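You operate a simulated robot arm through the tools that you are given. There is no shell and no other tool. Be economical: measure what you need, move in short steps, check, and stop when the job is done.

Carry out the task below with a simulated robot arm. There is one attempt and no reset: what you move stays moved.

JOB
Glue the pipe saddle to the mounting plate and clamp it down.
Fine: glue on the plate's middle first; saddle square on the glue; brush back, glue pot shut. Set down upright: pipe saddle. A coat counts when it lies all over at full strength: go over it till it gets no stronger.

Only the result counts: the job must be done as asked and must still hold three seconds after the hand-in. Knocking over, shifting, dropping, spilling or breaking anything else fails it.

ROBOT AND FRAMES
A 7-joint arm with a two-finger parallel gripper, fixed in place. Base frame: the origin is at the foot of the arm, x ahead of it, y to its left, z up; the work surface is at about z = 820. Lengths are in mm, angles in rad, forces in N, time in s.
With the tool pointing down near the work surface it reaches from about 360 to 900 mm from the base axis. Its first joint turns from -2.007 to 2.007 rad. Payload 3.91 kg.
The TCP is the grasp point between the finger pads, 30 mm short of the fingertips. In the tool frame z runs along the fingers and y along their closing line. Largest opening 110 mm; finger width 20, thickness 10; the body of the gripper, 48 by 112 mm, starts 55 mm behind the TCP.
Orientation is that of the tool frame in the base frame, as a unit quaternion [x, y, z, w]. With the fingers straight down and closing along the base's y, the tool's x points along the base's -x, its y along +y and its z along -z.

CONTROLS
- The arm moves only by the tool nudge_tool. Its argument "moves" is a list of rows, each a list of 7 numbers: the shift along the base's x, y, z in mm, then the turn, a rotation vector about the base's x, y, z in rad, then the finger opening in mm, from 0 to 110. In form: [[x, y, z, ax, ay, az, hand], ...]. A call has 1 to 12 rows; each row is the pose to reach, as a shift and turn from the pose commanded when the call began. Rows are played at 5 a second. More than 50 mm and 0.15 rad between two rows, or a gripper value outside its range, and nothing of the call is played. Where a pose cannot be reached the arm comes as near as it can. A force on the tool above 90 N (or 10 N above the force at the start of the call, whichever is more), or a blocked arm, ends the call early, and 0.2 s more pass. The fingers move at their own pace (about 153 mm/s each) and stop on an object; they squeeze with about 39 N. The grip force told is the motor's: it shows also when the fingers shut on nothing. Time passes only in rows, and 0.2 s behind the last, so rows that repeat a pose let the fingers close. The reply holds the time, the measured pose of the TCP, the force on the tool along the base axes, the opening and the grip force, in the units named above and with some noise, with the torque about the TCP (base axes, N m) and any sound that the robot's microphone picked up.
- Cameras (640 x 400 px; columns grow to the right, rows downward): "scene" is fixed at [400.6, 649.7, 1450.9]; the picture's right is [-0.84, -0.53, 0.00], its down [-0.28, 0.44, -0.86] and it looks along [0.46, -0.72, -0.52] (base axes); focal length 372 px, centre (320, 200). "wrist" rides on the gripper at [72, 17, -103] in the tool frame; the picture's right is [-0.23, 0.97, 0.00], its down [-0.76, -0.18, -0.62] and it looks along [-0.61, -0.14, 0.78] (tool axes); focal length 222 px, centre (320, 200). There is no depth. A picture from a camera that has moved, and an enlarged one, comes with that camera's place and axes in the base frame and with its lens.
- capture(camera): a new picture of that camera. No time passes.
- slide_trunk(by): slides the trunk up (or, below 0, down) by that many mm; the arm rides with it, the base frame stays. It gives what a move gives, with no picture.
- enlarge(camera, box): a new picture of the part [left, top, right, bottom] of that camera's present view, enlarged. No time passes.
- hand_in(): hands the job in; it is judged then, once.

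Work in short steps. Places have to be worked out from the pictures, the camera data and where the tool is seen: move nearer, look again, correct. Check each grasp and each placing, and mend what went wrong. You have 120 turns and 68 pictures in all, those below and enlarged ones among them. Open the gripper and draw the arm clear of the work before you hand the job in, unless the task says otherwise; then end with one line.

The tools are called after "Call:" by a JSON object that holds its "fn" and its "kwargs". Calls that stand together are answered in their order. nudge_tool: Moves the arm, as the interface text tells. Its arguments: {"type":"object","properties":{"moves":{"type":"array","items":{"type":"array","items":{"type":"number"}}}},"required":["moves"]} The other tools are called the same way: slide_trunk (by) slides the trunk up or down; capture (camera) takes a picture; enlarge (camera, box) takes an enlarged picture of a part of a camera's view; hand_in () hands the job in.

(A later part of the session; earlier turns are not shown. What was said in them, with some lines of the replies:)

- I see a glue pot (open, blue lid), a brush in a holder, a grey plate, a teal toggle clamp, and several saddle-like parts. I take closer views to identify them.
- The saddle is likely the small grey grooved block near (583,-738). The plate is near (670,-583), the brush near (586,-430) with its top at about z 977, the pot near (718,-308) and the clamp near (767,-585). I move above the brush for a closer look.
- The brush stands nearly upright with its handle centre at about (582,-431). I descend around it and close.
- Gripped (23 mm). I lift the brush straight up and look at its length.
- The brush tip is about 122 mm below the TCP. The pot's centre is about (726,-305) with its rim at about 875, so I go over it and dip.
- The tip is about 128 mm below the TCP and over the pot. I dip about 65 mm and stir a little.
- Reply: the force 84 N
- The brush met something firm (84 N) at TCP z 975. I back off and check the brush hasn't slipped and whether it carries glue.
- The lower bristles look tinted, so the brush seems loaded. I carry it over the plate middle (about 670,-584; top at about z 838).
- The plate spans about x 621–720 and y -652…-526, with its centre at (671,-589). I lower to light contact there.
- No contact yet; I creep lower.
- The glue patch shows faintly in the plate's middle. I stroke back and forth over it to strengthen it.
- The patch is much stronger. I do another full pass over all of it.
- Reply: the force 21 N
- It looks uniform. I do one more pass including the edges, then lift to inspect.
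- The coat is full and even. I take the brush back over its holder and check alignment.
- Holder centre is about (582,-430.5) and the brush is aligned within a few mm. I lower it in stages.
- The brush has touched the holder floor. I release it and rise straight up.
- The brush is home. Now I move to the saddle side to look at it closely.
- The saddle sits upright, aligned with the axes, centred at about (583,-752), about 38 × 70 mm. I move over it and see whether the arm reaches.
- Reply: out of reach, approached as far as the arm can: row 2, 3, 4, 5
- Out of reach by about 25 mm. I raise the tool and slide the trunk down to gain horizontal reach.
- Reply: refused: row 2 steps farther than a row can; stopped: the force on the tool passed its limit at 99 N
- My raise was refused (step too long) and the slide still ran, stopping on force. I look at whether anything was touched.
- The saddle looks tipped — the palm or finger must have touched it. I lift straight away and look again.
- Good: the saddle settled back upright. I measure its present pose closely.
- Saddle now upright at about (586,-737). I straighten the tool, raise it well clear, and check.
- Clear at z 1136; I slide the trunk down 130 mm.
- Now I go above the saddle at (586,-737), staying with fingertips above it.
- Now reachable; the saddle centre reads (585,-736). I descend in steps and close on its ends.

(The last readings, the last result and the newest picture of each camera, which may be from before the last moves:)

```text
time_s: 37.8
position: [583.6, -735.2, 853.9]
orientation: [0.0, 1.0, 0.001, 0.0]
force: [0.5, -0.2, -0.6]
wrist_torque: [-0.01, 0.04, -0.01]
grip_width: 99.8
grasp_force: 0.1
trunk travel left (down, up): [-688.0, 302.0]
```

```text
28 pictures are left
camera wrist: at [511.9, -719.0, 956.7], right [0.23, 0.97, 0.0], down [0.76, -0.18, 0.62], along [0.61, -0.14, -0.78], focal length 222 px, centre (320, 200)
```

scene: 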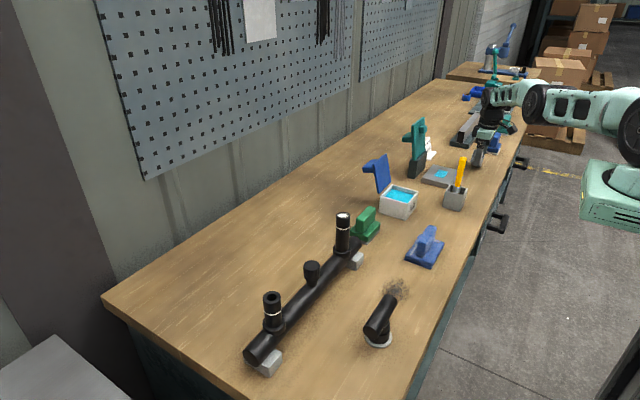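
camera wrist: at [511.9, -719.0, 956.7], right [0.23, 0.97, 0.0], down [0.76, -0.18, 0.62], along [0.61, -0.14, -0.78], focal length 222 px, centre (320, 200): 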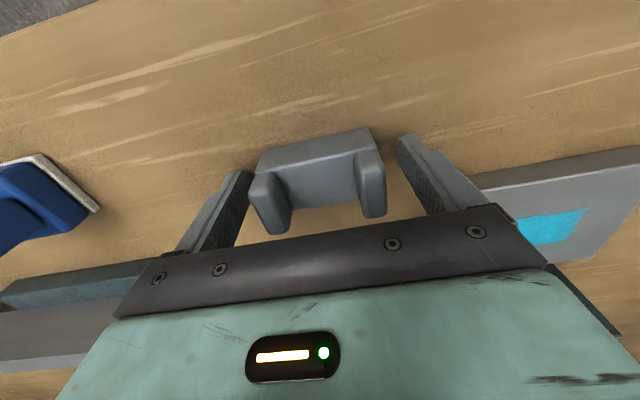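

The fingers straddle the saddle, centred in x. I close.

Call:
{"fn": "nudge_tool", "kwargs": {"moves": [[0, 0, 0, 0, 0, 0, 85], [0, 0, 0, 0, 0, 0, 75], [0, 0, 0, 0, 0, 0, 60], [0, 0, 0, 0, 0, 0, 50], [0, 0, 0, 0, 0, 0, 50]]}}

Call:
{"fn": "capture", "kwargs": {"camera": "wrist"}}

```text
time_s: 39.0
position: [583.6, -734.2, 853.9]
orientation: [0.0, 1.0, 0.0, 0.0]
force: [-0.6, -0.2, 0.4]
wrist_torque: [0.01, 0.0, 0.02]
grip_width: 69.5
grasp_force: 39.0
trunk travel left (down, up): [-688.0, 302.0]
```

```text
27 pictures are left
camera wrist: at [512.0, -719.0, 956.9], right [0.23, 0.97, 0.0], down [0.76, -0.18, 0.62], along [0.61, -0.14, -0.78], focal length 222 px, centre (320, 200)
```

wrist: 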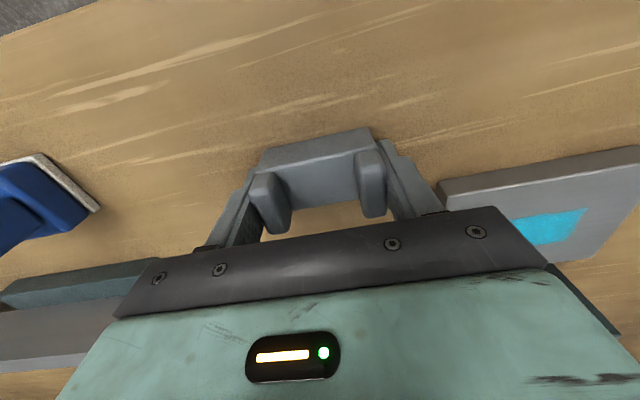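

Gripped at 69.5 mm. I lift straight up, then carry it over the plate.

Call:
{"fn": "nudge_tool", "kwargs": {"moves": [[0, 0, 20, 0, 0, 0, 50], [0, 0, 50, 0, 0, 0, 50], [0, 0, 80, 0, 0, 0, 50], [20, 35, 85, 0, 0, 0, 50], [40, 70, 85, 0, 0, 0, 50], [60, 105, 85, 0, 0, 0, 50], [80, 135, 85, 0, 0, 0, 50], [87, 145, 85, 0, 0, 0, 50], [87, 145, 60, 0, 0, 0, 50], [87, 145, 60, 0, 0, 0, 50]]}}

Call:
{"fn": "capture", "kwargs": {"camera": "wrist"}}

Call:
{"fn": "enlarge", "kwargs": {"camera": "scene", "box": [390, 110, 490, 200]}}

```text
time_s: 41.2
position: [671.7, -589.4, 916.4]
orientation: [0.0, 1.0, 0.0, 0.0]
force: [-0.3, 0.7, -0.6]
wrist_torque: [0.01, -0.04, 0.0]
grip_width: 69.6
grasp_force: 38.8
trunk travel left (down, up): [-688.0, 302.0]
```

```text
26 pictures are left
camera wrist: at [598.9, -574.4, 1018.1], right [0.23, 0.97, 0.0], down [0.76, -0.18, 0.62], along [0.61, -0.14, -0.78], focal length 222 px, centre (320, 200)
```

wrist: 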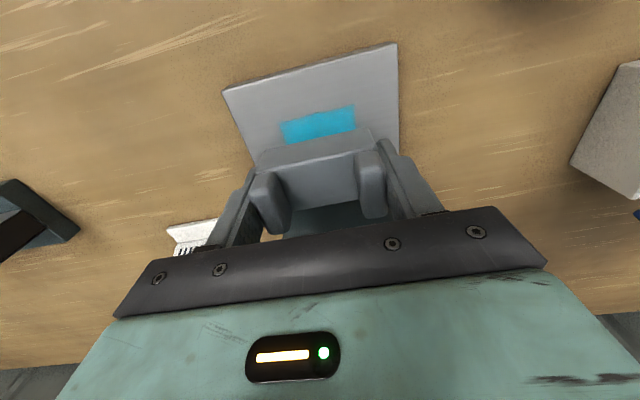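

```text
4.44 times, centred on (440, 155) of scene
camera zoom: at [400.6, 649.7, 1450.9], right [-0.84, -0.53, 0.0], down [-0.28, 0.44, -0.86], along [0.46, -0.72, -0.52], focal length 1656 px, centre (-213, 400)
```

zoom: 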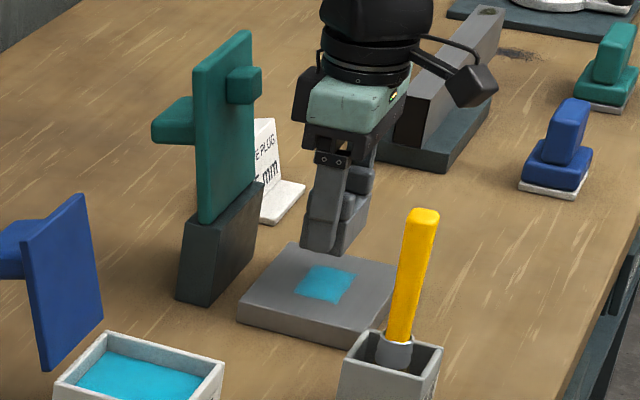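

Call:
{"fn": "enlarge", "kwargs": {"camera": "wrist", "box": [210, 30, 430, 230]}}

```text
2.00 times, centred on (320, 130) of wrist
camera zoom: at [598.9, -574.4, 1018.1], right [0.23, 0.97, 0.0], down [0.76, -0.18, 0.62], along [0.61, -0.14, -0.78], focal length 444 px, centre (320, 340)
```

zoom: 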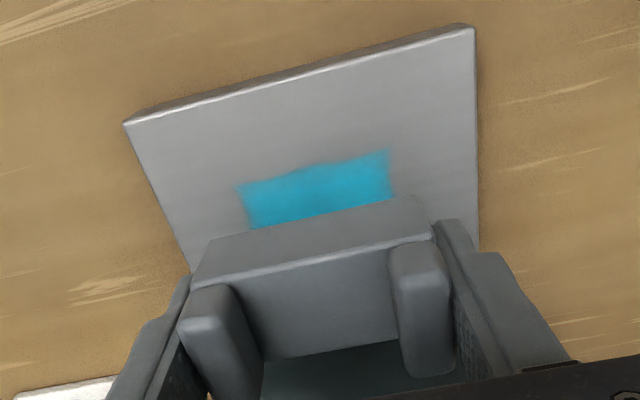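

The saddle centre sits about 3 mm ahead of the TCP, at x≈674.5, and the patch centre is at (671,-590). I correct by -3.5 mm and lower to just above the plate.

Call:
{"fn": "nudge_tool", "kwargs": {"moves": [[-3.5, -0.5, -15, 0, 0, 0, 50], [-3.5, -0.5, -30, 0, 0, 0, 50], [-3.5, -0.5, -38, 0, 0, 0, 50], [-3.5, -0.5, -38, 0, 0, 0, 50]]}}

Call:
{"fn": "enlarge", "kwargs": {"camera": "wrist", "box": [210, 30, 430, 230]}}

Call:
{"fn": "enlarge", "kwargs": {"camera": "scene", "box": [400, 130, 480, 200]}}

```text
time_s: 42.2
position: [667.7, -590.5, 878.0]
orientation: [0.0, 1.0, 0.0, 0.0]
force: [0.7, 0.2, 0.8]
wrist_torque: [0.0, 0.01, -0.02]
grip_width: 69.5
grasp_force: 39.0
trunk travel left (down, up): [-688.0, 302.0]
```

```text
2.00 times, centred on (320, 130) of wrist
camera zoom: at [595.8, -575.1, 979.3], right [0.23, 0.97, 0.0], down [0.76, -0.18, 0.62], along [0.61, -0.14, -0.78], focal length 444 px, centre (320, 340)
```

zoom: 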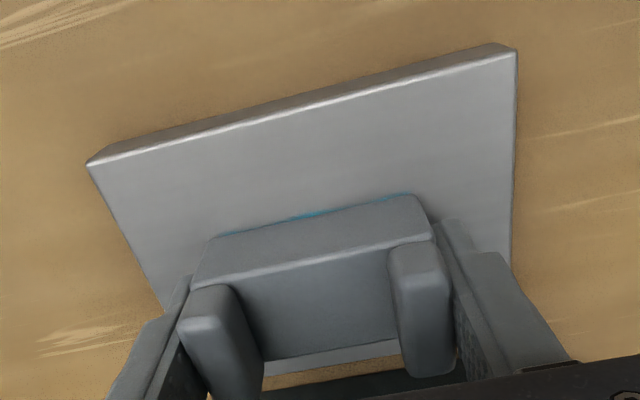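

```text
5.71 times, centred on (440, 165) of scene
camera zoom: at [400.6, 649.7, 1450.9], right [-0.84, -0.53, 0.0], down [-0.28, 0.44, -0.86], along [0.46, -0.72, -0.52], focal length 2129 px, centre (-366, 400)
```

zoom: 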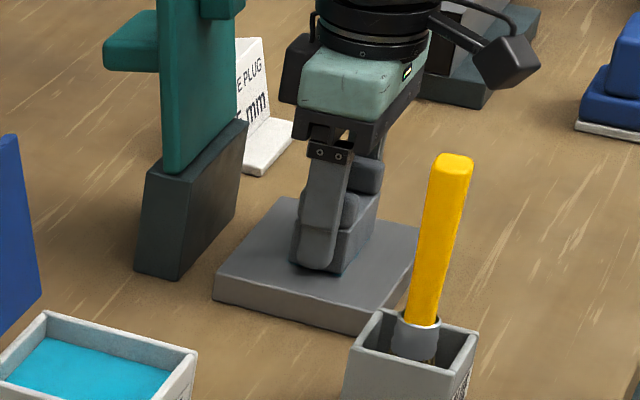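

The alignment is right, with the front edges coinciding. I creep down to contact.

Call:
{"fn": "nudge_tool", "kwargs": {"moves": [[0, 0, -2, 0, 0, 0, 50], [0, 0, -4, 0, 0, 0, 50], [0, 0, -5, 0, 0, 0, 50]]}}

```text
time_s: 43.0
position: [668.2, -589.7, 874.2]
orientation: [-0.001, 1.0, -0.001, 0.002]
force: [-0.8, 1.3, 18.7]
wrist_torque: [0.38, 0.17, 0.03]
grip_width: 69.6
grasp_force: 39.2
trunk travel left (down, up): [-688.0, 302.0]
```

Contact at 19 N. I hold briefly, then open gently and rise.

Call:
{"fn": "nudge_tool", "kwargs": {"moves": [[0, 0, 0, 0, 0, 0, 50], [0, 0, 0, 0, 0, 0, 50], [0, 0, 0, 0, 0, 0, 72], [0, 0, 0, 0, 0, 0, 85], [0, 0, 0, 0, 0, 0, 95], [0, 0, 30, 0, 0, 0, 95], [0, 0, 70, 0, 0, 0, 95], [-30, 0, 110, 0, 0, 0, 95], [-60, 0, 150, 0, 0, 0, 95], [-60, 0, 150, 0, 0, 0, 95]]}}

Call:
{"fn": "enlarge", "kwargs": {"camera": "wrist", "box": [210, 50, 430, 250]}}

Call:
{"fn": "enlarge", "kwargs": {"camera": "scene", "box": [340, 110, 480, 220]}}

```text
time_s: 45.2
position: [607.3, -592.5, 1020.2]
orientation: [0.0, 1.0, 0.001, 0.0]
force: [-0.5, -1.5, -0.5]
wrist_torque: [0.03, 0.07, 0.02]
grip_width: 94.9
grasp_force: 0.0
trunk travel left (down, up): [-688.0, 302.0]
```

```text
2.00 times, centred on (320, 150) of wrist
camera zoom: at [534.3, -575.7, 1123.4], right [0.23, 0.97, 0.0], down [0.76, -0.18, 0.62], along [0.61, -0.14, -0.78], focal length 444 px, centre (320, 300)
```

zoom: 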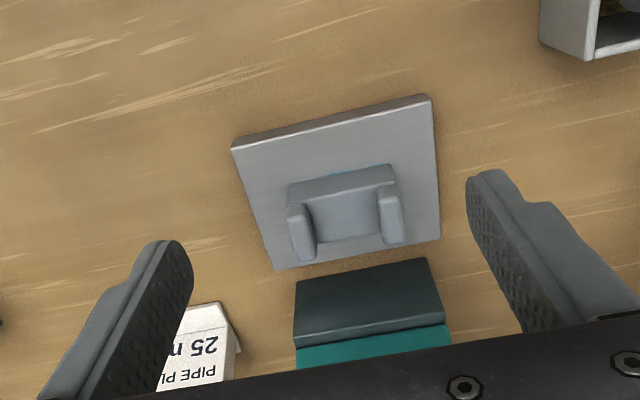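

```text
3.64 times, centred on (410, 165) of scene
camera zoom: at [400.6, 649.7, 1450.9], right [-0.84, -0.53, 0.0], down [-0.28, 0.44, -0.86], along [0.46, -0.72, -0.52], focal length 1355 px, centre (-7, 327)
```

zoom: 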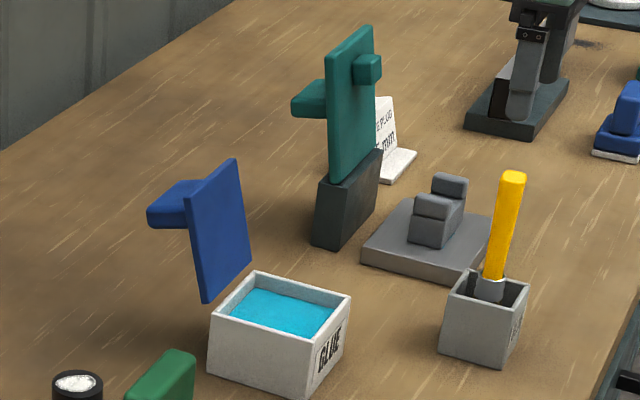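

Call:
{"fn": "enlarge", "kwargs": {"camera": "wrist", "box": [270, 90, 440, 190]}}

```text
3.76 times, centred on (355, 140) of wrist
camera zoom: at [534.3, -575.7, 1123.4], right [0.23, 0.97, 0.0], down [0.76, -0.18, 0.62], along [0.61, -0.14, -0.78], focal length 836 px, centre (188, 426)
```

zoom: 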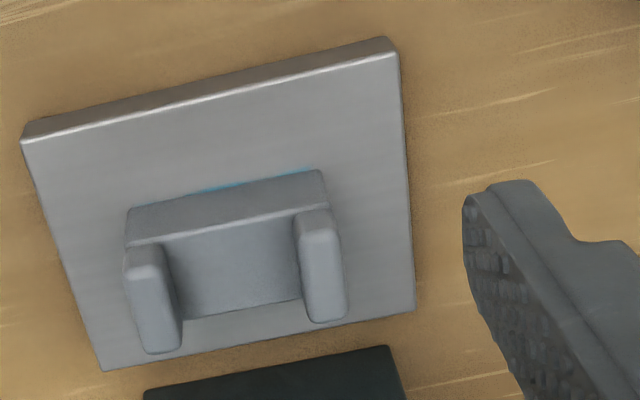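

The saddle is square on the glue. Next is the clamp: its lever leans at about x 787, beyond straight-down reach, so I pitch the tool outward and look at it.

Call:
{"fn": "nudge_tool", "kwargs": {"moves": [[-5, 2, 15, 0, -0.12, 0, 60], [-10, 2, 30, 0, -0.24, 0, 30], [-15, 2, 45, 0, -0.36, 0, 0], [-20, 2, 60, 0, -0.48, 0, 0], [-20, 2, 75, 0, -0.6, 0, 0], [-20, 2, 90, 0, -0.7, 0, 0], [-20, 2, 90, 0, -0.7, 0, 0]]}}

Call:
{"fn": "capture", "kwargs": {"camera": "wrist"}}

```text
time_s: 46.8
position: [588.1, -587.5, 1112.4]
orientation: [0.0, 0.939, 0.001, 0.343]
force: [-0.1, 0.2, -0.1]
wrist_torque: [-0.01, -0.01, -0.01]
grip_width: 0.0
grasp_force: 37.8
trunk travel left (down, up): [-688.0, 302.0]
```

```text
18 pictures are left
camera wrist: at [466.7, -572.3, 1143.1], right [0.17, 0.97, 0.15], down [0.18, -0.18, 0.97], along [0.97, -0.14, -0.21], focal length 222 px, centre (320, 200)
```

wrist: 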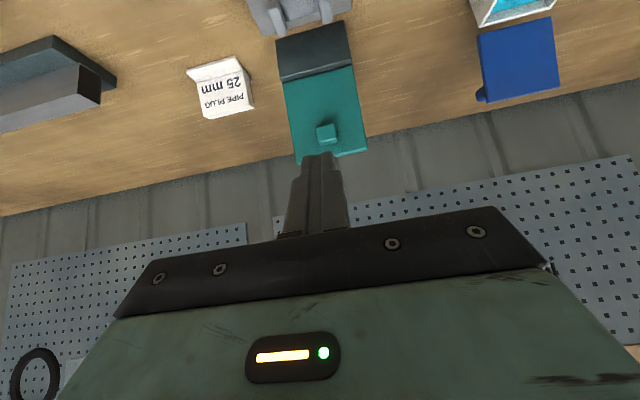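

The lever is about 98 mm wide (y -638…-539), its top edge near (787,-587,1014), and its hinge near (767,882). I extend the closed fingers over the top edge, staying high.

Call:
{"fn": "nudge_tool", "kwargs": {"moves": [[45, 0, 0, 0, 0, 0, 0], [90, 0, 0, 0, 0, 0, 0], [135, 0, 0, 0, 0, 0, 0], [180, 0, 0, 0, 0, 0, 0], [222, 0, -10, 0, 0, 0, 0], [225, 0, -30, 0, 0, 0, 0], [225, 0, -30, 0, 0, 0, 0]]}}

Call:
{"fn": "enlarge", "kwargs": {"camera": "scene", "box": [360, 80, 480, 200]}}

```text
time_s: 48.4
position: [814.4, -587.5, 1079.1]
orientation: [-0.001, 0.939, 0.001, 0.343]
force: [-0.6, 0.4, -0.5]
wrist_torque: [-0.01, -0.01, -0.03]
grip_width: 0.0
grasp_force: 37.8
trunk travel left (down, up): [-688.0, 302.0]
```

```text
3.33 times, centred on (420, 140) of scene
camera zoom: at [400.6, 649.7, 1450.9], right [-0.84, -0.53, 0.0], down [-0.28, 0.44, -0.86], along [0.46, -0.72, -0.52], focal length 1242 px, centre (-13, 400)
```

zoom: 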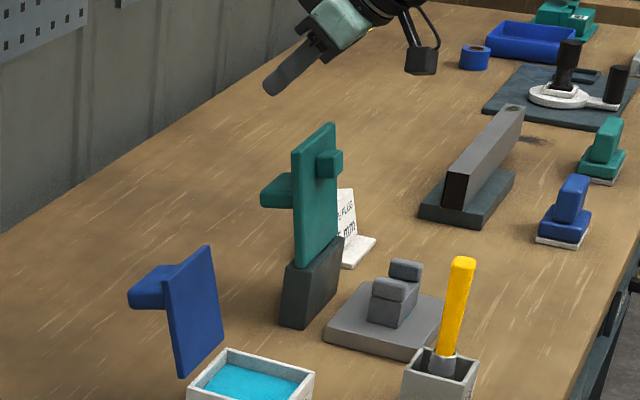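

I'm over and behind the lever. I lower the fingers behind its top edge and pull it forward along its arc.

Call:
{"fn": "nudge_tool", "kwargs": {"moves": [[0, 0, -30, 0, 0, 0, 0], [0, 0, -55, 0, 0, 0, 0], [-12, 0, -55, 0, 0, 0, 0], [-24, 0, -54, 0, 0, 0, 0], [-36, 0, -53, 0, 0, 0, 0], [-50, 0, -55, 0, 0, 0, 0], [-66, 0, -57, 0, 0, 0, 0]]}}

Call:
{"fn": "enlarge", "kwargs": {"camera": "scene", "box": [360, 80, 480, 200]}}

```text
time_s: 50.0
position: [746.8, -588.9, 1025.5]
orientation: [0.0, 0.939, 0.0, 0.343]
force: [0.4, -0.4, -1.0]
wrist_torque: [0.01, 0.02, 0.01]
grip_width: 0.1
grasp_force: 37.7
trunk travel left (down, up): [-688.0, 302.0]
```

```text
3.33 times, centred on (420, 140) of scene
camera zoom: at [400.6, 649.7, 1450.9], right [-0.84, -0.53, 0.0], down [-0.28, 0.44, -0.86], along [0.46, -0.72, -0.52], focal length 1242 px, centre (-13, 400)
```

zoom: 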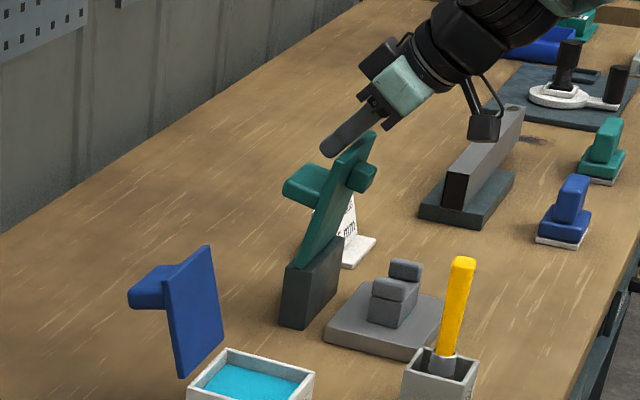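

The lever is coming forward (about 25°). I continue along the arc.

Call:
{"fn": "nudge_tool", "kwargs": {"moves": [[-16, 0, -5, 0, 0, 0, 0], [-32, 0, -12, 0, 0, 0, 0], [-47, 0, -22, 0, 0, 0, 0], [-60, 0, -34, 0, 0, 0, 0], [-72, 0, -48, 0, 0, 0, 0]]}}

Call:
{"fn": "enlarge", "kwargs": {"camera": "scene", "box": [360, 80, 480, 200]}}

```text
time_s: 51.2
position: [675.7, -587.5, 975.0]
orientation: [-0.001, 0.939, 0.001, 0.343]
force: [-1.0, -0.2, 0.9]
wrist_torque: [0.02, 0.01, 0.02]
grip_width: 0.0
grasp_force: 37.7
trunk travel left (down, up): [-688.0, 302.0]
```

```text
3.33 times, centred on (420, 140) of scene
camera zoom: at [400.6, 649.7, 1450.9], right [-0.84, -0.53, 0.0], down [-0.28, 0.44, -0.86], along [0.46, -0.72, -0.52], focal length 1242 px, centre (-13, 400)
```

zoom: 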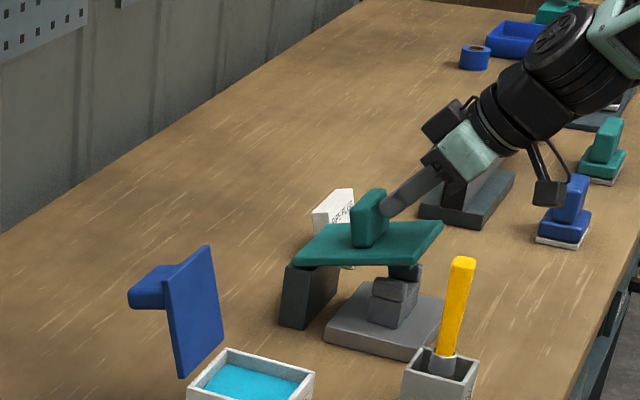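

The lever has swung down onto the saddle. I withdraw, turn the tool upright and press down over the pad to seat it.

Call:
{"fn": "nudge_tool", "kwargs": {"moves": [[-15, 0, 30, 0, 0, 0, 0], [-20, 0, 60, 0, 0.1, 0, 0], [-20, 0, 80, 0, 0.22, 0, 0], [-20, 0, 90, 0, 0.34, 0, 0], [-20, 0, 90, 0, 0.46, 0, 0], [-20, 0, 90, 0, 0.58, 0, 0], [-20, 0, 90, 0, 0.7, 0, 0], [-20, 0, 90, 0, 0.7, 0, 0]]}}

Call:
{"fn": "capture", "kwargs": {"camera": "wrist"}}

```text
time_s: 53.0
position: [656.2, -589.5, 1066.0]
orientation: [0.0, 1.0, 0.001, 0.0]
force: [-0.3, -0.1, -1.4]
wrist_torque: [0.0, -0.02, 0.0]
grip_width: 0.2
grasp_force: 36.9
trunk travel left (down, up): [-688.0, 302.0]
```

```text
14 pictures are left
camera wrist: at [583.8, -573.5, 1168.3], right [0.23, 0.97, 0.0], down [0.76, -0.18, 0.62], along [0.61, -0.14, -0.78], focal length 222 px, centre (320, 200)
```

wrist: 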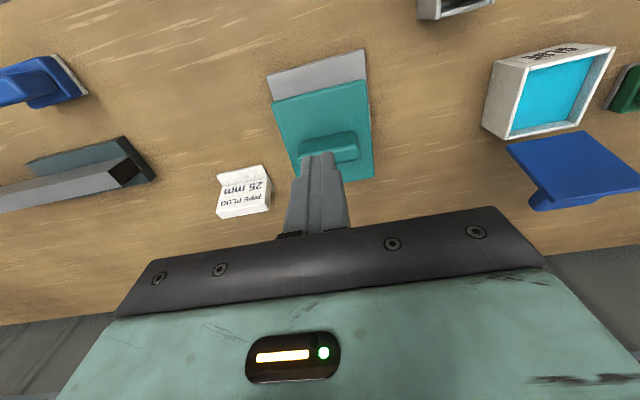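

The lever lies over the saddle with its front edge at x≈642 and the knob at x≈693. I press at about (658,-589).

Call:
{"fn": "nudge_tool", "kwargs": {"moves": [[2, 0, -45, 0, 0, 0, 0], [2, 0, -90, 0, 0, 0, 0], [2, 0, -120, 0, 0, 0, 0], [2, 0, -128, 0, 0, 0, 0], [2, 0, -133, 0, 0, 0, 0], [2, 0, -138, 0, 0, 0, 0], [2, 0, -142, 0, 0, 0, 0], [2, 0, -146, 0, 0, 0, 0], [2, 0, -150, 0, 0, 0, 0]]}}

```text
time_s: 55.0
position: [659.6, -591.7, 933.4]
orientation: [0.001, 1.0, -0.008, 0.008]
force: [-10.3, 11.0, 39.0]
wrist_torque: [0.41, 0.29, 0.02]
grip_width: 0.2
grasp_force: 37.2
trunk travel left (down, up): [-688.0, 302.0]
stopped in row 9: the force on the tool passed its limit at 93 N (the readings are from after the stop); the commanded pose is now the measured one
```

The lever is hard down (pressed to 93 N). I raise and check that nothing shifted.

Call:
{"fn": "nudge_tool", "kwargs": {"moves": [[0, 0, 15, 0, 0, 0, 0], [0, 0, 50, 0, 0, 0, 0], [-10, 0, 95, 0, 0, 0, 0], [-20, 0, 140, 0, 0, 0, 0], [-20, 0, 140, 0, 0, 0, 0]]}}

Call:
{"fn": "enlarge", "kwargs": {"camera": "scene", "box": [340, 120, 480, 220]}}

```text
time_s: 56.2
position: [639.9, -591.3, 1068.5]
orientation: [0.0, 1.0, -0.004, 0.004]
force: [0.6, -0.1, 0.0]
wrist_torque: [-0.03, -0.03, 0.02]
grip_width: 0.1
grasp_force: 37.6
trunk travel left (down, up): [-688.0, 302.0]
```

```text
4.00 times, centred on (410, 170) of scene
camera zoom: at [400.6, 649.7, 1450.9], right [-0.84, -0.53, 0.0], down [-0.28, 0.44, -0.86], along [0.46, -0.72, -0.52], focal length 1490 px, centre (-40, 320)
```

zoom: 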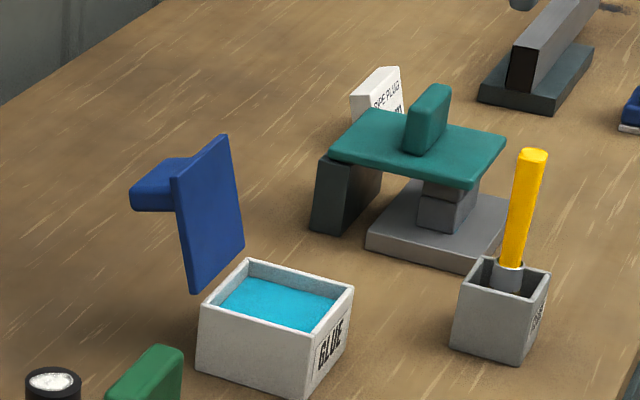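

Clamp is down and nothing else moved. Now the pot lid: its top edge is at about (798,-305,974) and its hinge at about (774,880). I use the same pitched hook, first moving across.

Call:
{"fn": "nudge_tool", "kwargs": {"moves": [[-5, 40, 15, 0, -0.1, 0, 0], [-10, 80, 30, 0, -0.2, 0, 0], [-10, 122, 40, 0, -0.3, 0, 0], [-10, 164, 45, 0, -0.4, 0, 0], [-10, 206, 45, 0, -0.5, 0, 0], [-10, 248, 45, 0, -0.6, 0, 0], [0, 286, 45, 0, -0.7, 0, 0], [40, 286, 45, 0, -0.7, 0, 0], [85, 286, 30, 0, -0.7, 0, 0], [130, 286, 15, 0, -0.7, 0, 0], [170, 286, 0, 0, -0.7, 0, 0], [186, 286, -20, 0, -0.7, 0, 0]]}}

Call:
{"fn": "enlarge", "kwargs": {"camera": "scene", "box": [340, 90, 480, 220]}}

```text
time_s: 58.9
position: [826.2, -304.4, 1046.1]
orientation: [0.003, 0.937, -0.005, 0.348]
force: [-1.2, 0.3, -0.6]
wrist_torque: [0.02, -0.02, 0.03]
grip_width: 0.0
grasp_force: 38.0
trunk travel left (down, up): [-688.0, 302.0]
```

```text
3.08 times, centred on (410, 155) of scene
camera zoom: at [400.6, 649.7, 1450.9], right [-0.84, -0.53, 0.0], down [-0.28, 0.44, -0.86], along [0.46, -0.72, -0.52], focal length 1146 px, centre (43, 338)
```

zoom: 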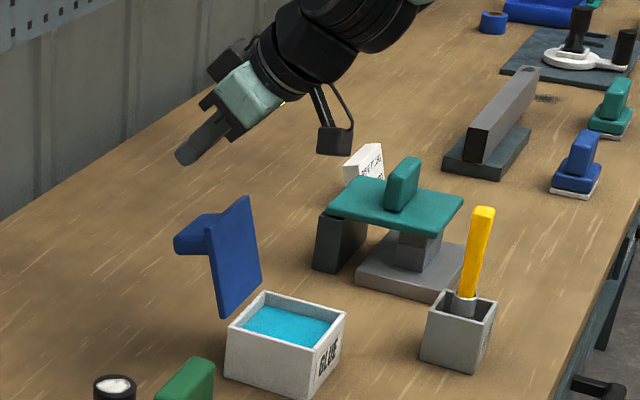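

The fingertip is above and behind the lid. I lower it behind the top edge and pull it over.

Call:
{"fn": "nudge_tool", "kwargs": {"moves": [[0, 0, -35, 0, 0, 0, 0], [0, 0, -61, 0, 0, 0, 0], [-15, 0, -61, 0, 0, 0, 0], [-28, 0, -60, 0, 0, 0, 0], [-42, 0, -60, 0, 0, 0, 0], [-56, 0, -62, 0, 0, 0, 0], [-70, 0, -66, 0, 0, 0, 0], [-84, 0, -73, 0, 0, 0, 0]]}}

Call:
{"fn": "enlarge", "kwargs": {"camera": "scene", "box": [340, 90, 480, 220]}}

```text
time_s: 60.5
position: [769.9, -305.4, 1000.3]
orientation: [-0.002, 0.93, -0.013, 0.368]
force: [3.2, 3.4, 22.8]
wrist_torque: [0.12, -0.42, 0.13]
grip_width: 0.0
grasp_force: 37.5
trunk travel left (down, up): [-688.0, 302.0]
stopped in row 8: the force on the tool passed its limit at 95 N (the readings are from after the stop); the commanded pose is now the measured one
```

```text
3.08 times, centred on (410, 155) of scene
camera zoom: at [400.6, 649.7, 1450.9], right [-0.84, -0.53, 0.0], down [-0.28, 0.44, -0.86], along [0.46, -0.72, -0.52], focal length 1146 px, centre (43, 338)
```

zoom: 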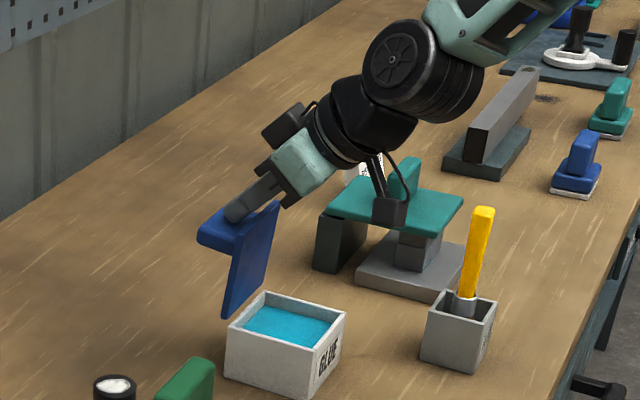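

The fingertip is jammed between lid and knob at about 10° forward. I raise it slightly for a shallower hook and continue pulling along the arc.

Call:
{"fn": "nudge_tool", "kwargs": {"moves": [[0, 0, 8, 0, 0, 0, 0], [-14, 0, 5, 0, 0, 0, 0], [-28, 0, 1, 0, 0, 0, 0], [-37, 0, -2, 0, 0, 0, 0], [-46, 0, -6, 0, 0, 0, 0], [-58, 0, -14, 0, 0, 0, 0]]}}

Call:
{"fn": "enlarge", "kwargs": {"camera": "scene", "box": [340, 90, 480, 220]}}

```text
time_s: 61.9
position: [710.2, -307.5, 982.7]
orientation: [0.0, 0.931, -0.011, 0.364]
force: [-11.0, 1.1, 20.7]
wrist_torque: [0.09, -0.2, 0.04]
grip_width: 0.0
grasp_force: 38.1
trunk travel left (down, up): [-688.0, 302.0]
```

```text
3.08 times, centred on (410, 155) of scene
camera zoom: at [400.6, 649.7, 1450.9], right [-0.84, -0.53, 0.0], down [-0.28, 0.44, -0.86], along [0.46, -0.72, -0.52], focal length 1146 px, centre (43, 338)
```

zoom: 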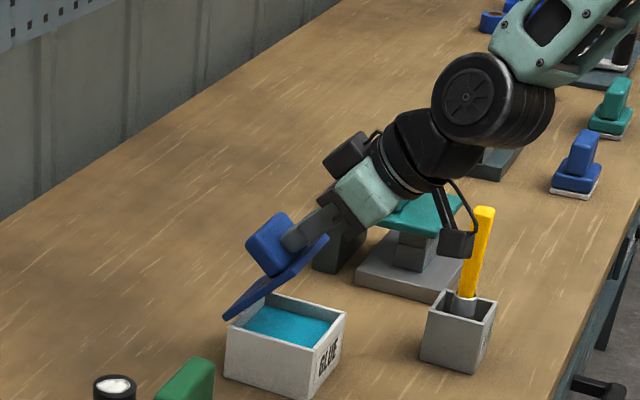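

The lid is about halfway over. I keep following it down.

Call:
{"fn": "nudge_tool", "kwargs": {"moves": [[-10, 0, -8, 0, 0, 0, 0], [-19, 0, -19, 0, 0, 0, 0], [-26, 0, -32, 0, 0, 0, 0], [-31, 0, -45, 0, 0, 0, 0]]}}

Call:
{"fn": "enlarge", "kwargs": {"camera": "scene", "box": [340, 90, 480, 220]}}

```text
time_s: 62.5
position: [687.1, -307.9, 967.6]
orientation: [-0.003, 0.931, -0.013, 0.365]
force: [-53.0, 7.0, 62.6]
wrist_torque: [0.33, -0.91, 0.17]
grip_width: 0.0
grasp_force: 37.7
trunk travel left (down, up): [-688.0, 302.0]
stopped in row 3: the force on the tool passed its limit at 99 N (the readings are from after the stop); the commanded pose is now the measured one
```

```text
3.08 times, centred on (410, 155) of scene
camera zoom: at [400.6, 649.7, 1450.9], right [-0.84, -0.53, 0.0], down [-0.28, 0.44, -0.86], along [0.46, -0.72, -0.52], focal length 1146 px, centre (43, 338)
```

zoom: 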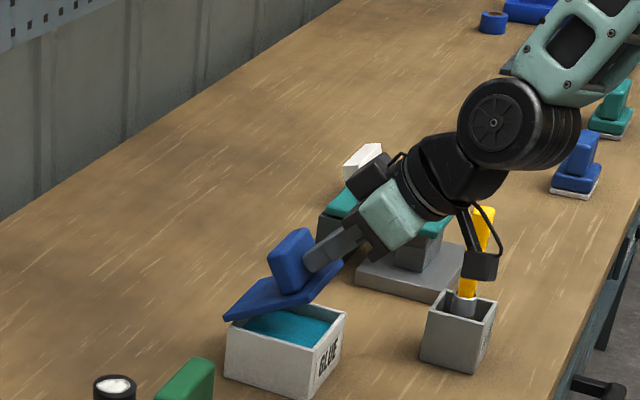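

The finger is wedged against the knob with the lid at about 65°. I back out along the tool axis and let the lid drop.

Call:
{"fn": "nudge_tool", "kwargs": {"moves": [[-14, 0, 15, 0, 0, 0, 0], [-35, 0, 40, 0, 0, 0, 0], [-50, 0, 75, 0, 0, 0, 0], [-60, 0, 105, 0, 0, 0, 0], [-60, 0, 120, 0, 0, 0, 0]]}}

Call:
{"fn": "enlarge", "kwargs": {"camera": "scene", "box": [340, 90, 480, 220]}}

```text
time_s: 63.7
position: [631.2, -305.9, 1083.0]
orientation: [0.0, 0.932, -0.013, 0.361]
force: [-0.2, 0.2, -0.9]
wrist_torque: [0.01, 0.02, 0.01]
grip_width: 0.0
grasp_force: 37.8
trunk travel left (down, up): [-688.0, 302.0]
```

```text
3.08 times, centred on (410, 155) of scene
camera zoom: at [400.6, 649.7, 1450.9], right [-0.84, -0.53, 0.0], down [-0.28, 0.44, -0.86], along [0.46, -0.72, -0.52], focal length 1146 px, centre (43, 338)
```

zoom: 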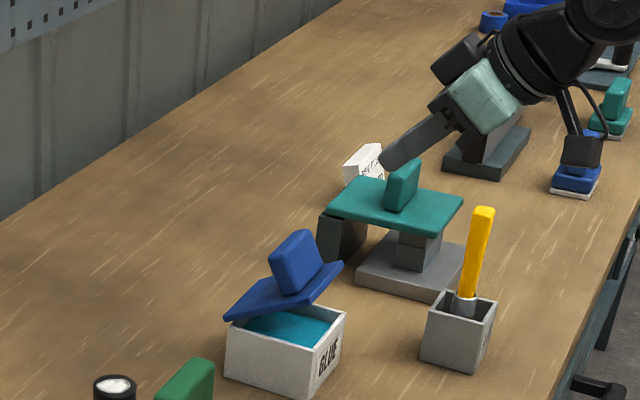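

The lid stays at about 60° by itself. I bring the tool upright above its front edge and push it down.

Call:
{"fn": "nudge_tool", "kwargs": {"moves": [[10, 0, 0, 0.004, 0.12, 0, 0], [20, 0, 0, 0.008, 0.24, 0, 0], [30, 0, 0, 0.013, 0.36, 0, 0], [40, 0, 0, 0.017, 0.48, 0, 0], [50, 0, 0, 0.021, 0.6, 0, 0], [58, 0, 0, 0.026, 0.739, 0, 0], [58, 0, -45, 0.026, 0.739, 0, 0], [58, 0, -90, 0.026, 0.739, 0, 0], [58, 0, -110, 0.026, 0.739, 0, 0], [58, 0, -110, 0.026, 0.739, 0, 0]]}}

Call:
{"fn": "enlarge", "kwargs": {"camera": "scene", "box": [340, 90, 480, 220]}}

```text
time_s: 65.9
position: [687.8, -307.8, 972.9]
orientation: [-0.001, 1.0, 0.001, 0.001]
force: [0.4, 0.2, 0.1]
wrist_torque: [0.04, -0.01, 0.02]
grip_width: 0.0
grasp_force: 37.8
trunk travel left (down, up): [-688.0, 302.0]
```

```text
3.08 times, centred on (410, 155) of scene
camera zoom: at [400.6, 649.7, 1450.9], right [-0.84, -0.53, 0.0], down [-0.28, 0.44, -0.86], along [0.46, -0.72, -0.52], focal length 1146 px, centre (43, 338)
```

zoom: 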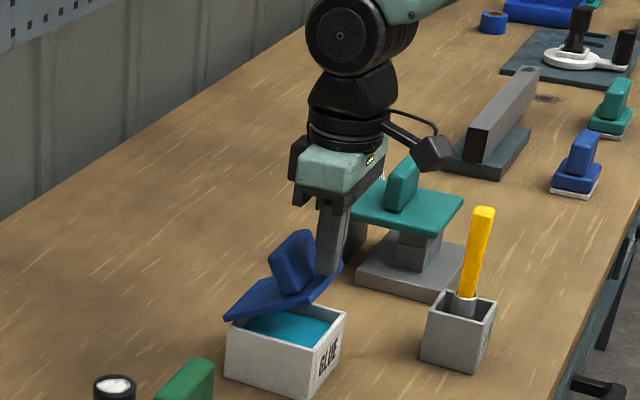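

Aligned over the front part of the lid. I push down in small steps.

Call:
{"fn": "nudge_tool", "kwargs": {"moves": [[0, 0, -8, 0, 0, 0, 0], [0, 0, -16, 0, 0, 0, 0], [-1, 0, -24, 0, 0, 0, 0], [-2, 0, -32, 0, 0, 0, 0], [-3, 0, -38, 0, 0, 0, 0], [-4, 0, -43, 0, 0, 0, 0], [-4, 0, -47, 0, 0, 0, 0], [-4, 0, -50, 0, 0, 0, 0]]}}

Call:
{"fn": "enlarge", "kwargs": {"camera": "scene", "box": [340, 90, 480, 220]}}

```text
time_s: 67.7
position: [676.7, -307.1, 925.8]
orientation: [0.0, 1.0, 0.001, -0.005]
force: [-55.7, 4.0, 33.3]
wrist_torque: [0.01, -0.66, 0.04]
grip_width: 0.0
grasp_force: 38.0
trunk travel left (down, up): [-688.0, 302.0]
```

```text
3.08 times, centred on (410, 155) of scene
camera zoom: at [400.6, 649.7, 1450.9], right [-0.84, -0.53, 0.0], down [-0.28, 0.44, -0.86], along [0.46, -0.72, -0.52], focal length 1146 px, centre (43, 338)
```

zoom: 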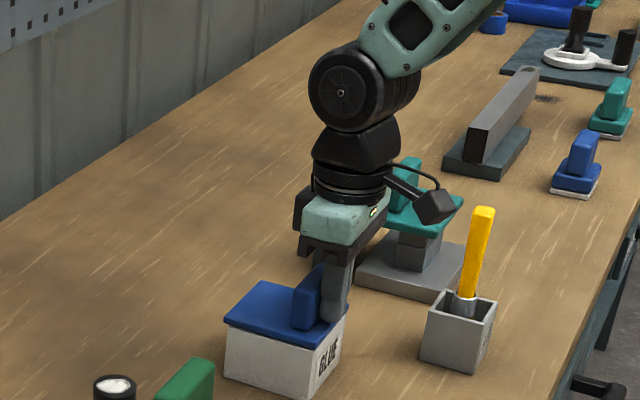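

The lid is nearly or fully shut, with the knob pressing on the finger. I back off -x and up, then press down on the knob's top.

Call:
{"fn": "nudge_tool", "kwargs": {"moves": [[-6, 0, 4, 0, 0, 0, 0], [-8, 0, 30, 0, 0, 0, 0], [0, 0, 70, 0, 0, 0, 0], [20, 0, 80, 0, 0, 0, 0], [35, 0, 80, 0, 0, 0, 0], [35, 0, 80, 0, 0, 0, 0]]}}

Call:
{"fn": "enlarge", "kwargs": {"camera": "scene", "box": [340, 120, 480, 220]}}

```text
time_s: 69.1
position: [718.1, -305.8, 1001.6]
orientation: [0.0, 1.0, 0.0, -0.001]
force: [-0.7, 0.2, 0.2]
wrist_torque: [0.0, -0.01, -0.01]
grip_width: 0.0
grasp_force: 38.0
trunk travel left (down, up): [-688.0, 302.0]
```

```text
4.00 times, centred on (410, 170) of scene
camera zoom: at [400.6, 649.7, 1450.9], right [-0.84, -0.53, 0.0], down [-0.28, 0.44, -0.86], along [0.46, -0.72, -0.52], focal length 1490 px, centre (-40, 320)
```

zoom: 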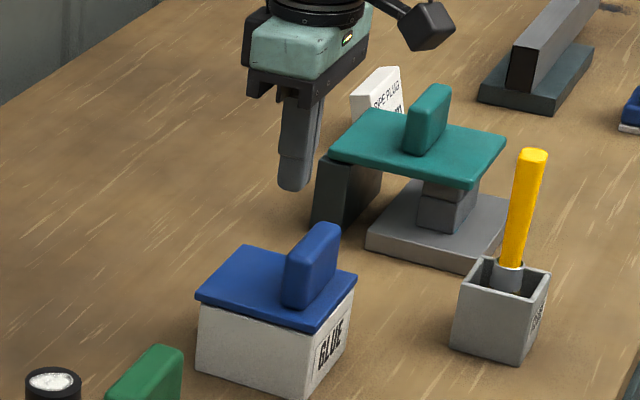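

The lid lies flat and the pot hasn't moved. I give the knob (x≈703, top z≈932) a light press to be sure it is seated.

Call:
{"fn": "nudge_tool", "kwargs": {"moves": [[-15, 0, 0, 0, 0, 0, 0], [-15, 0, -25, 0, 0, 0, 0], [-15, 0, -32, 0, 0, 0, 0], [-15, 0, -36, 0, 0, 0, 0], [-15, 0, -39, 0, 0, 0, 0], [-15, 0, -41, 0, 0, 0, 0]]}}

```text
time_s: 70.5
position: [703.2, -306.7, 963.8]
orientation: [-0.001, 1.0, 0.0, 0.002]
force: [-7.1, 4.4, 25.1]
wrist_torque: [0.21, 0.07, 0.05]
grip_width: 0.2
grasp_force: 37.5
trunk travel left (down, up): [-688.0, 302.0]
```

Firm at 25 N, so the lid is seated. I lift clear, open the gripper and retract.

Call:
{"fn": "nudge_tool", "kwargs": {"moves": [[0, 0, 20, 0, 0, 0, 0], [0, 0, 60, 0, 0, 0, 20], [-20, 0, 100, 0, 0, 0, 60], [-60, 0, 130, 0, 0, 0, 90], [-100, 0, 150, 0, 0, 0, 90], [-140, 0, 170, 0, 0, 0, 90], [-140, 0, 170, 0, 0, 0, 90]]}}

Call:
{"fn": "capture", "kwargs": {"camera": "wrist"}}

Call:
{"fn": "enlarge", "kwargs": {"camera": "scene", "box": [340, 110, 500, 220]}}

```text
time_s: 72.1
position: [563.7, -307.9, 1134.9]
orientation: [0.0, 1.0, 0.001, 0.001]
force: [0.4, 0.7, -0.2]
wrist_torque: [-0.01, 0.02, 0.02]
grip_width: 90.0
grasp_force: 0.0
trunk travel left (down, up): [-688.0, 302.0]
```

```text
4 pictures are left
camera wrist: at [491.4, -293.0, 1237.0], right [0.23, 0.97, 0.0], down [0.76, -0.18, 0.62], along [0.61, -0.14, -0.78], focal length 222 px, centre (320, 200)
```

wrist: 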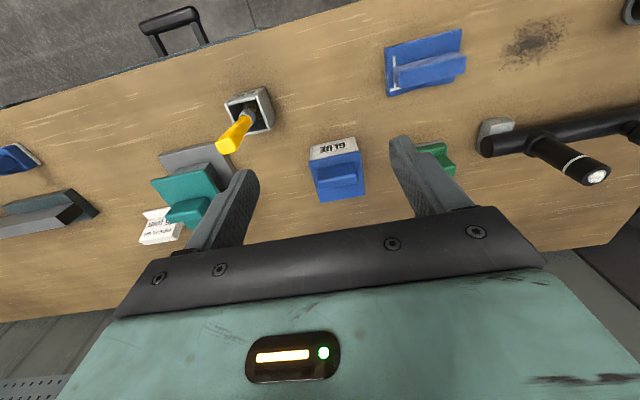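

```text
3.64 times, centred on (420, 165) of scene
camera zoom: at [400.6, 649.7, 1450.9], right [-0.84, -0.53, 0.0], down [-0.28, 0.44, -0.86], along [0.46, -0.72, -0.52], focal length 1355 px, centre (-44, 327)
```

zoom: 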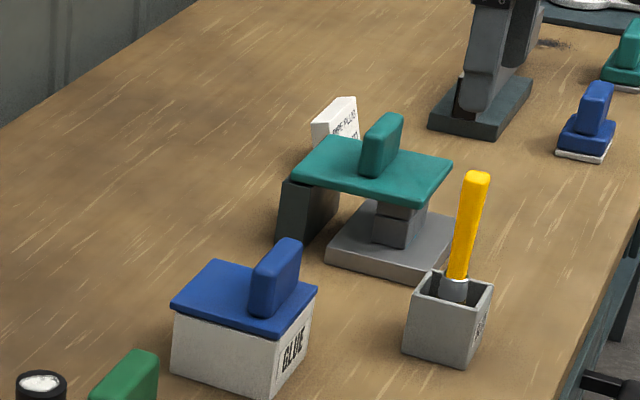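

All is as asked: the lid is shut, the brush is back, the saddle is clamped on the plate, and the arm is clear with the gripper open. I hand in.

Call:
{"fn": "hand_in", "kwargs": {}}

```text
The job is handed in.
```

The saddle is glued square on the plate's middle and the clamp is down on it, the brush is back in its holder and the glue pot is shut; the one slip was a trunk slide that shifted the saddle about 15 mm on the bench before I picked it up, and it stayed upright.
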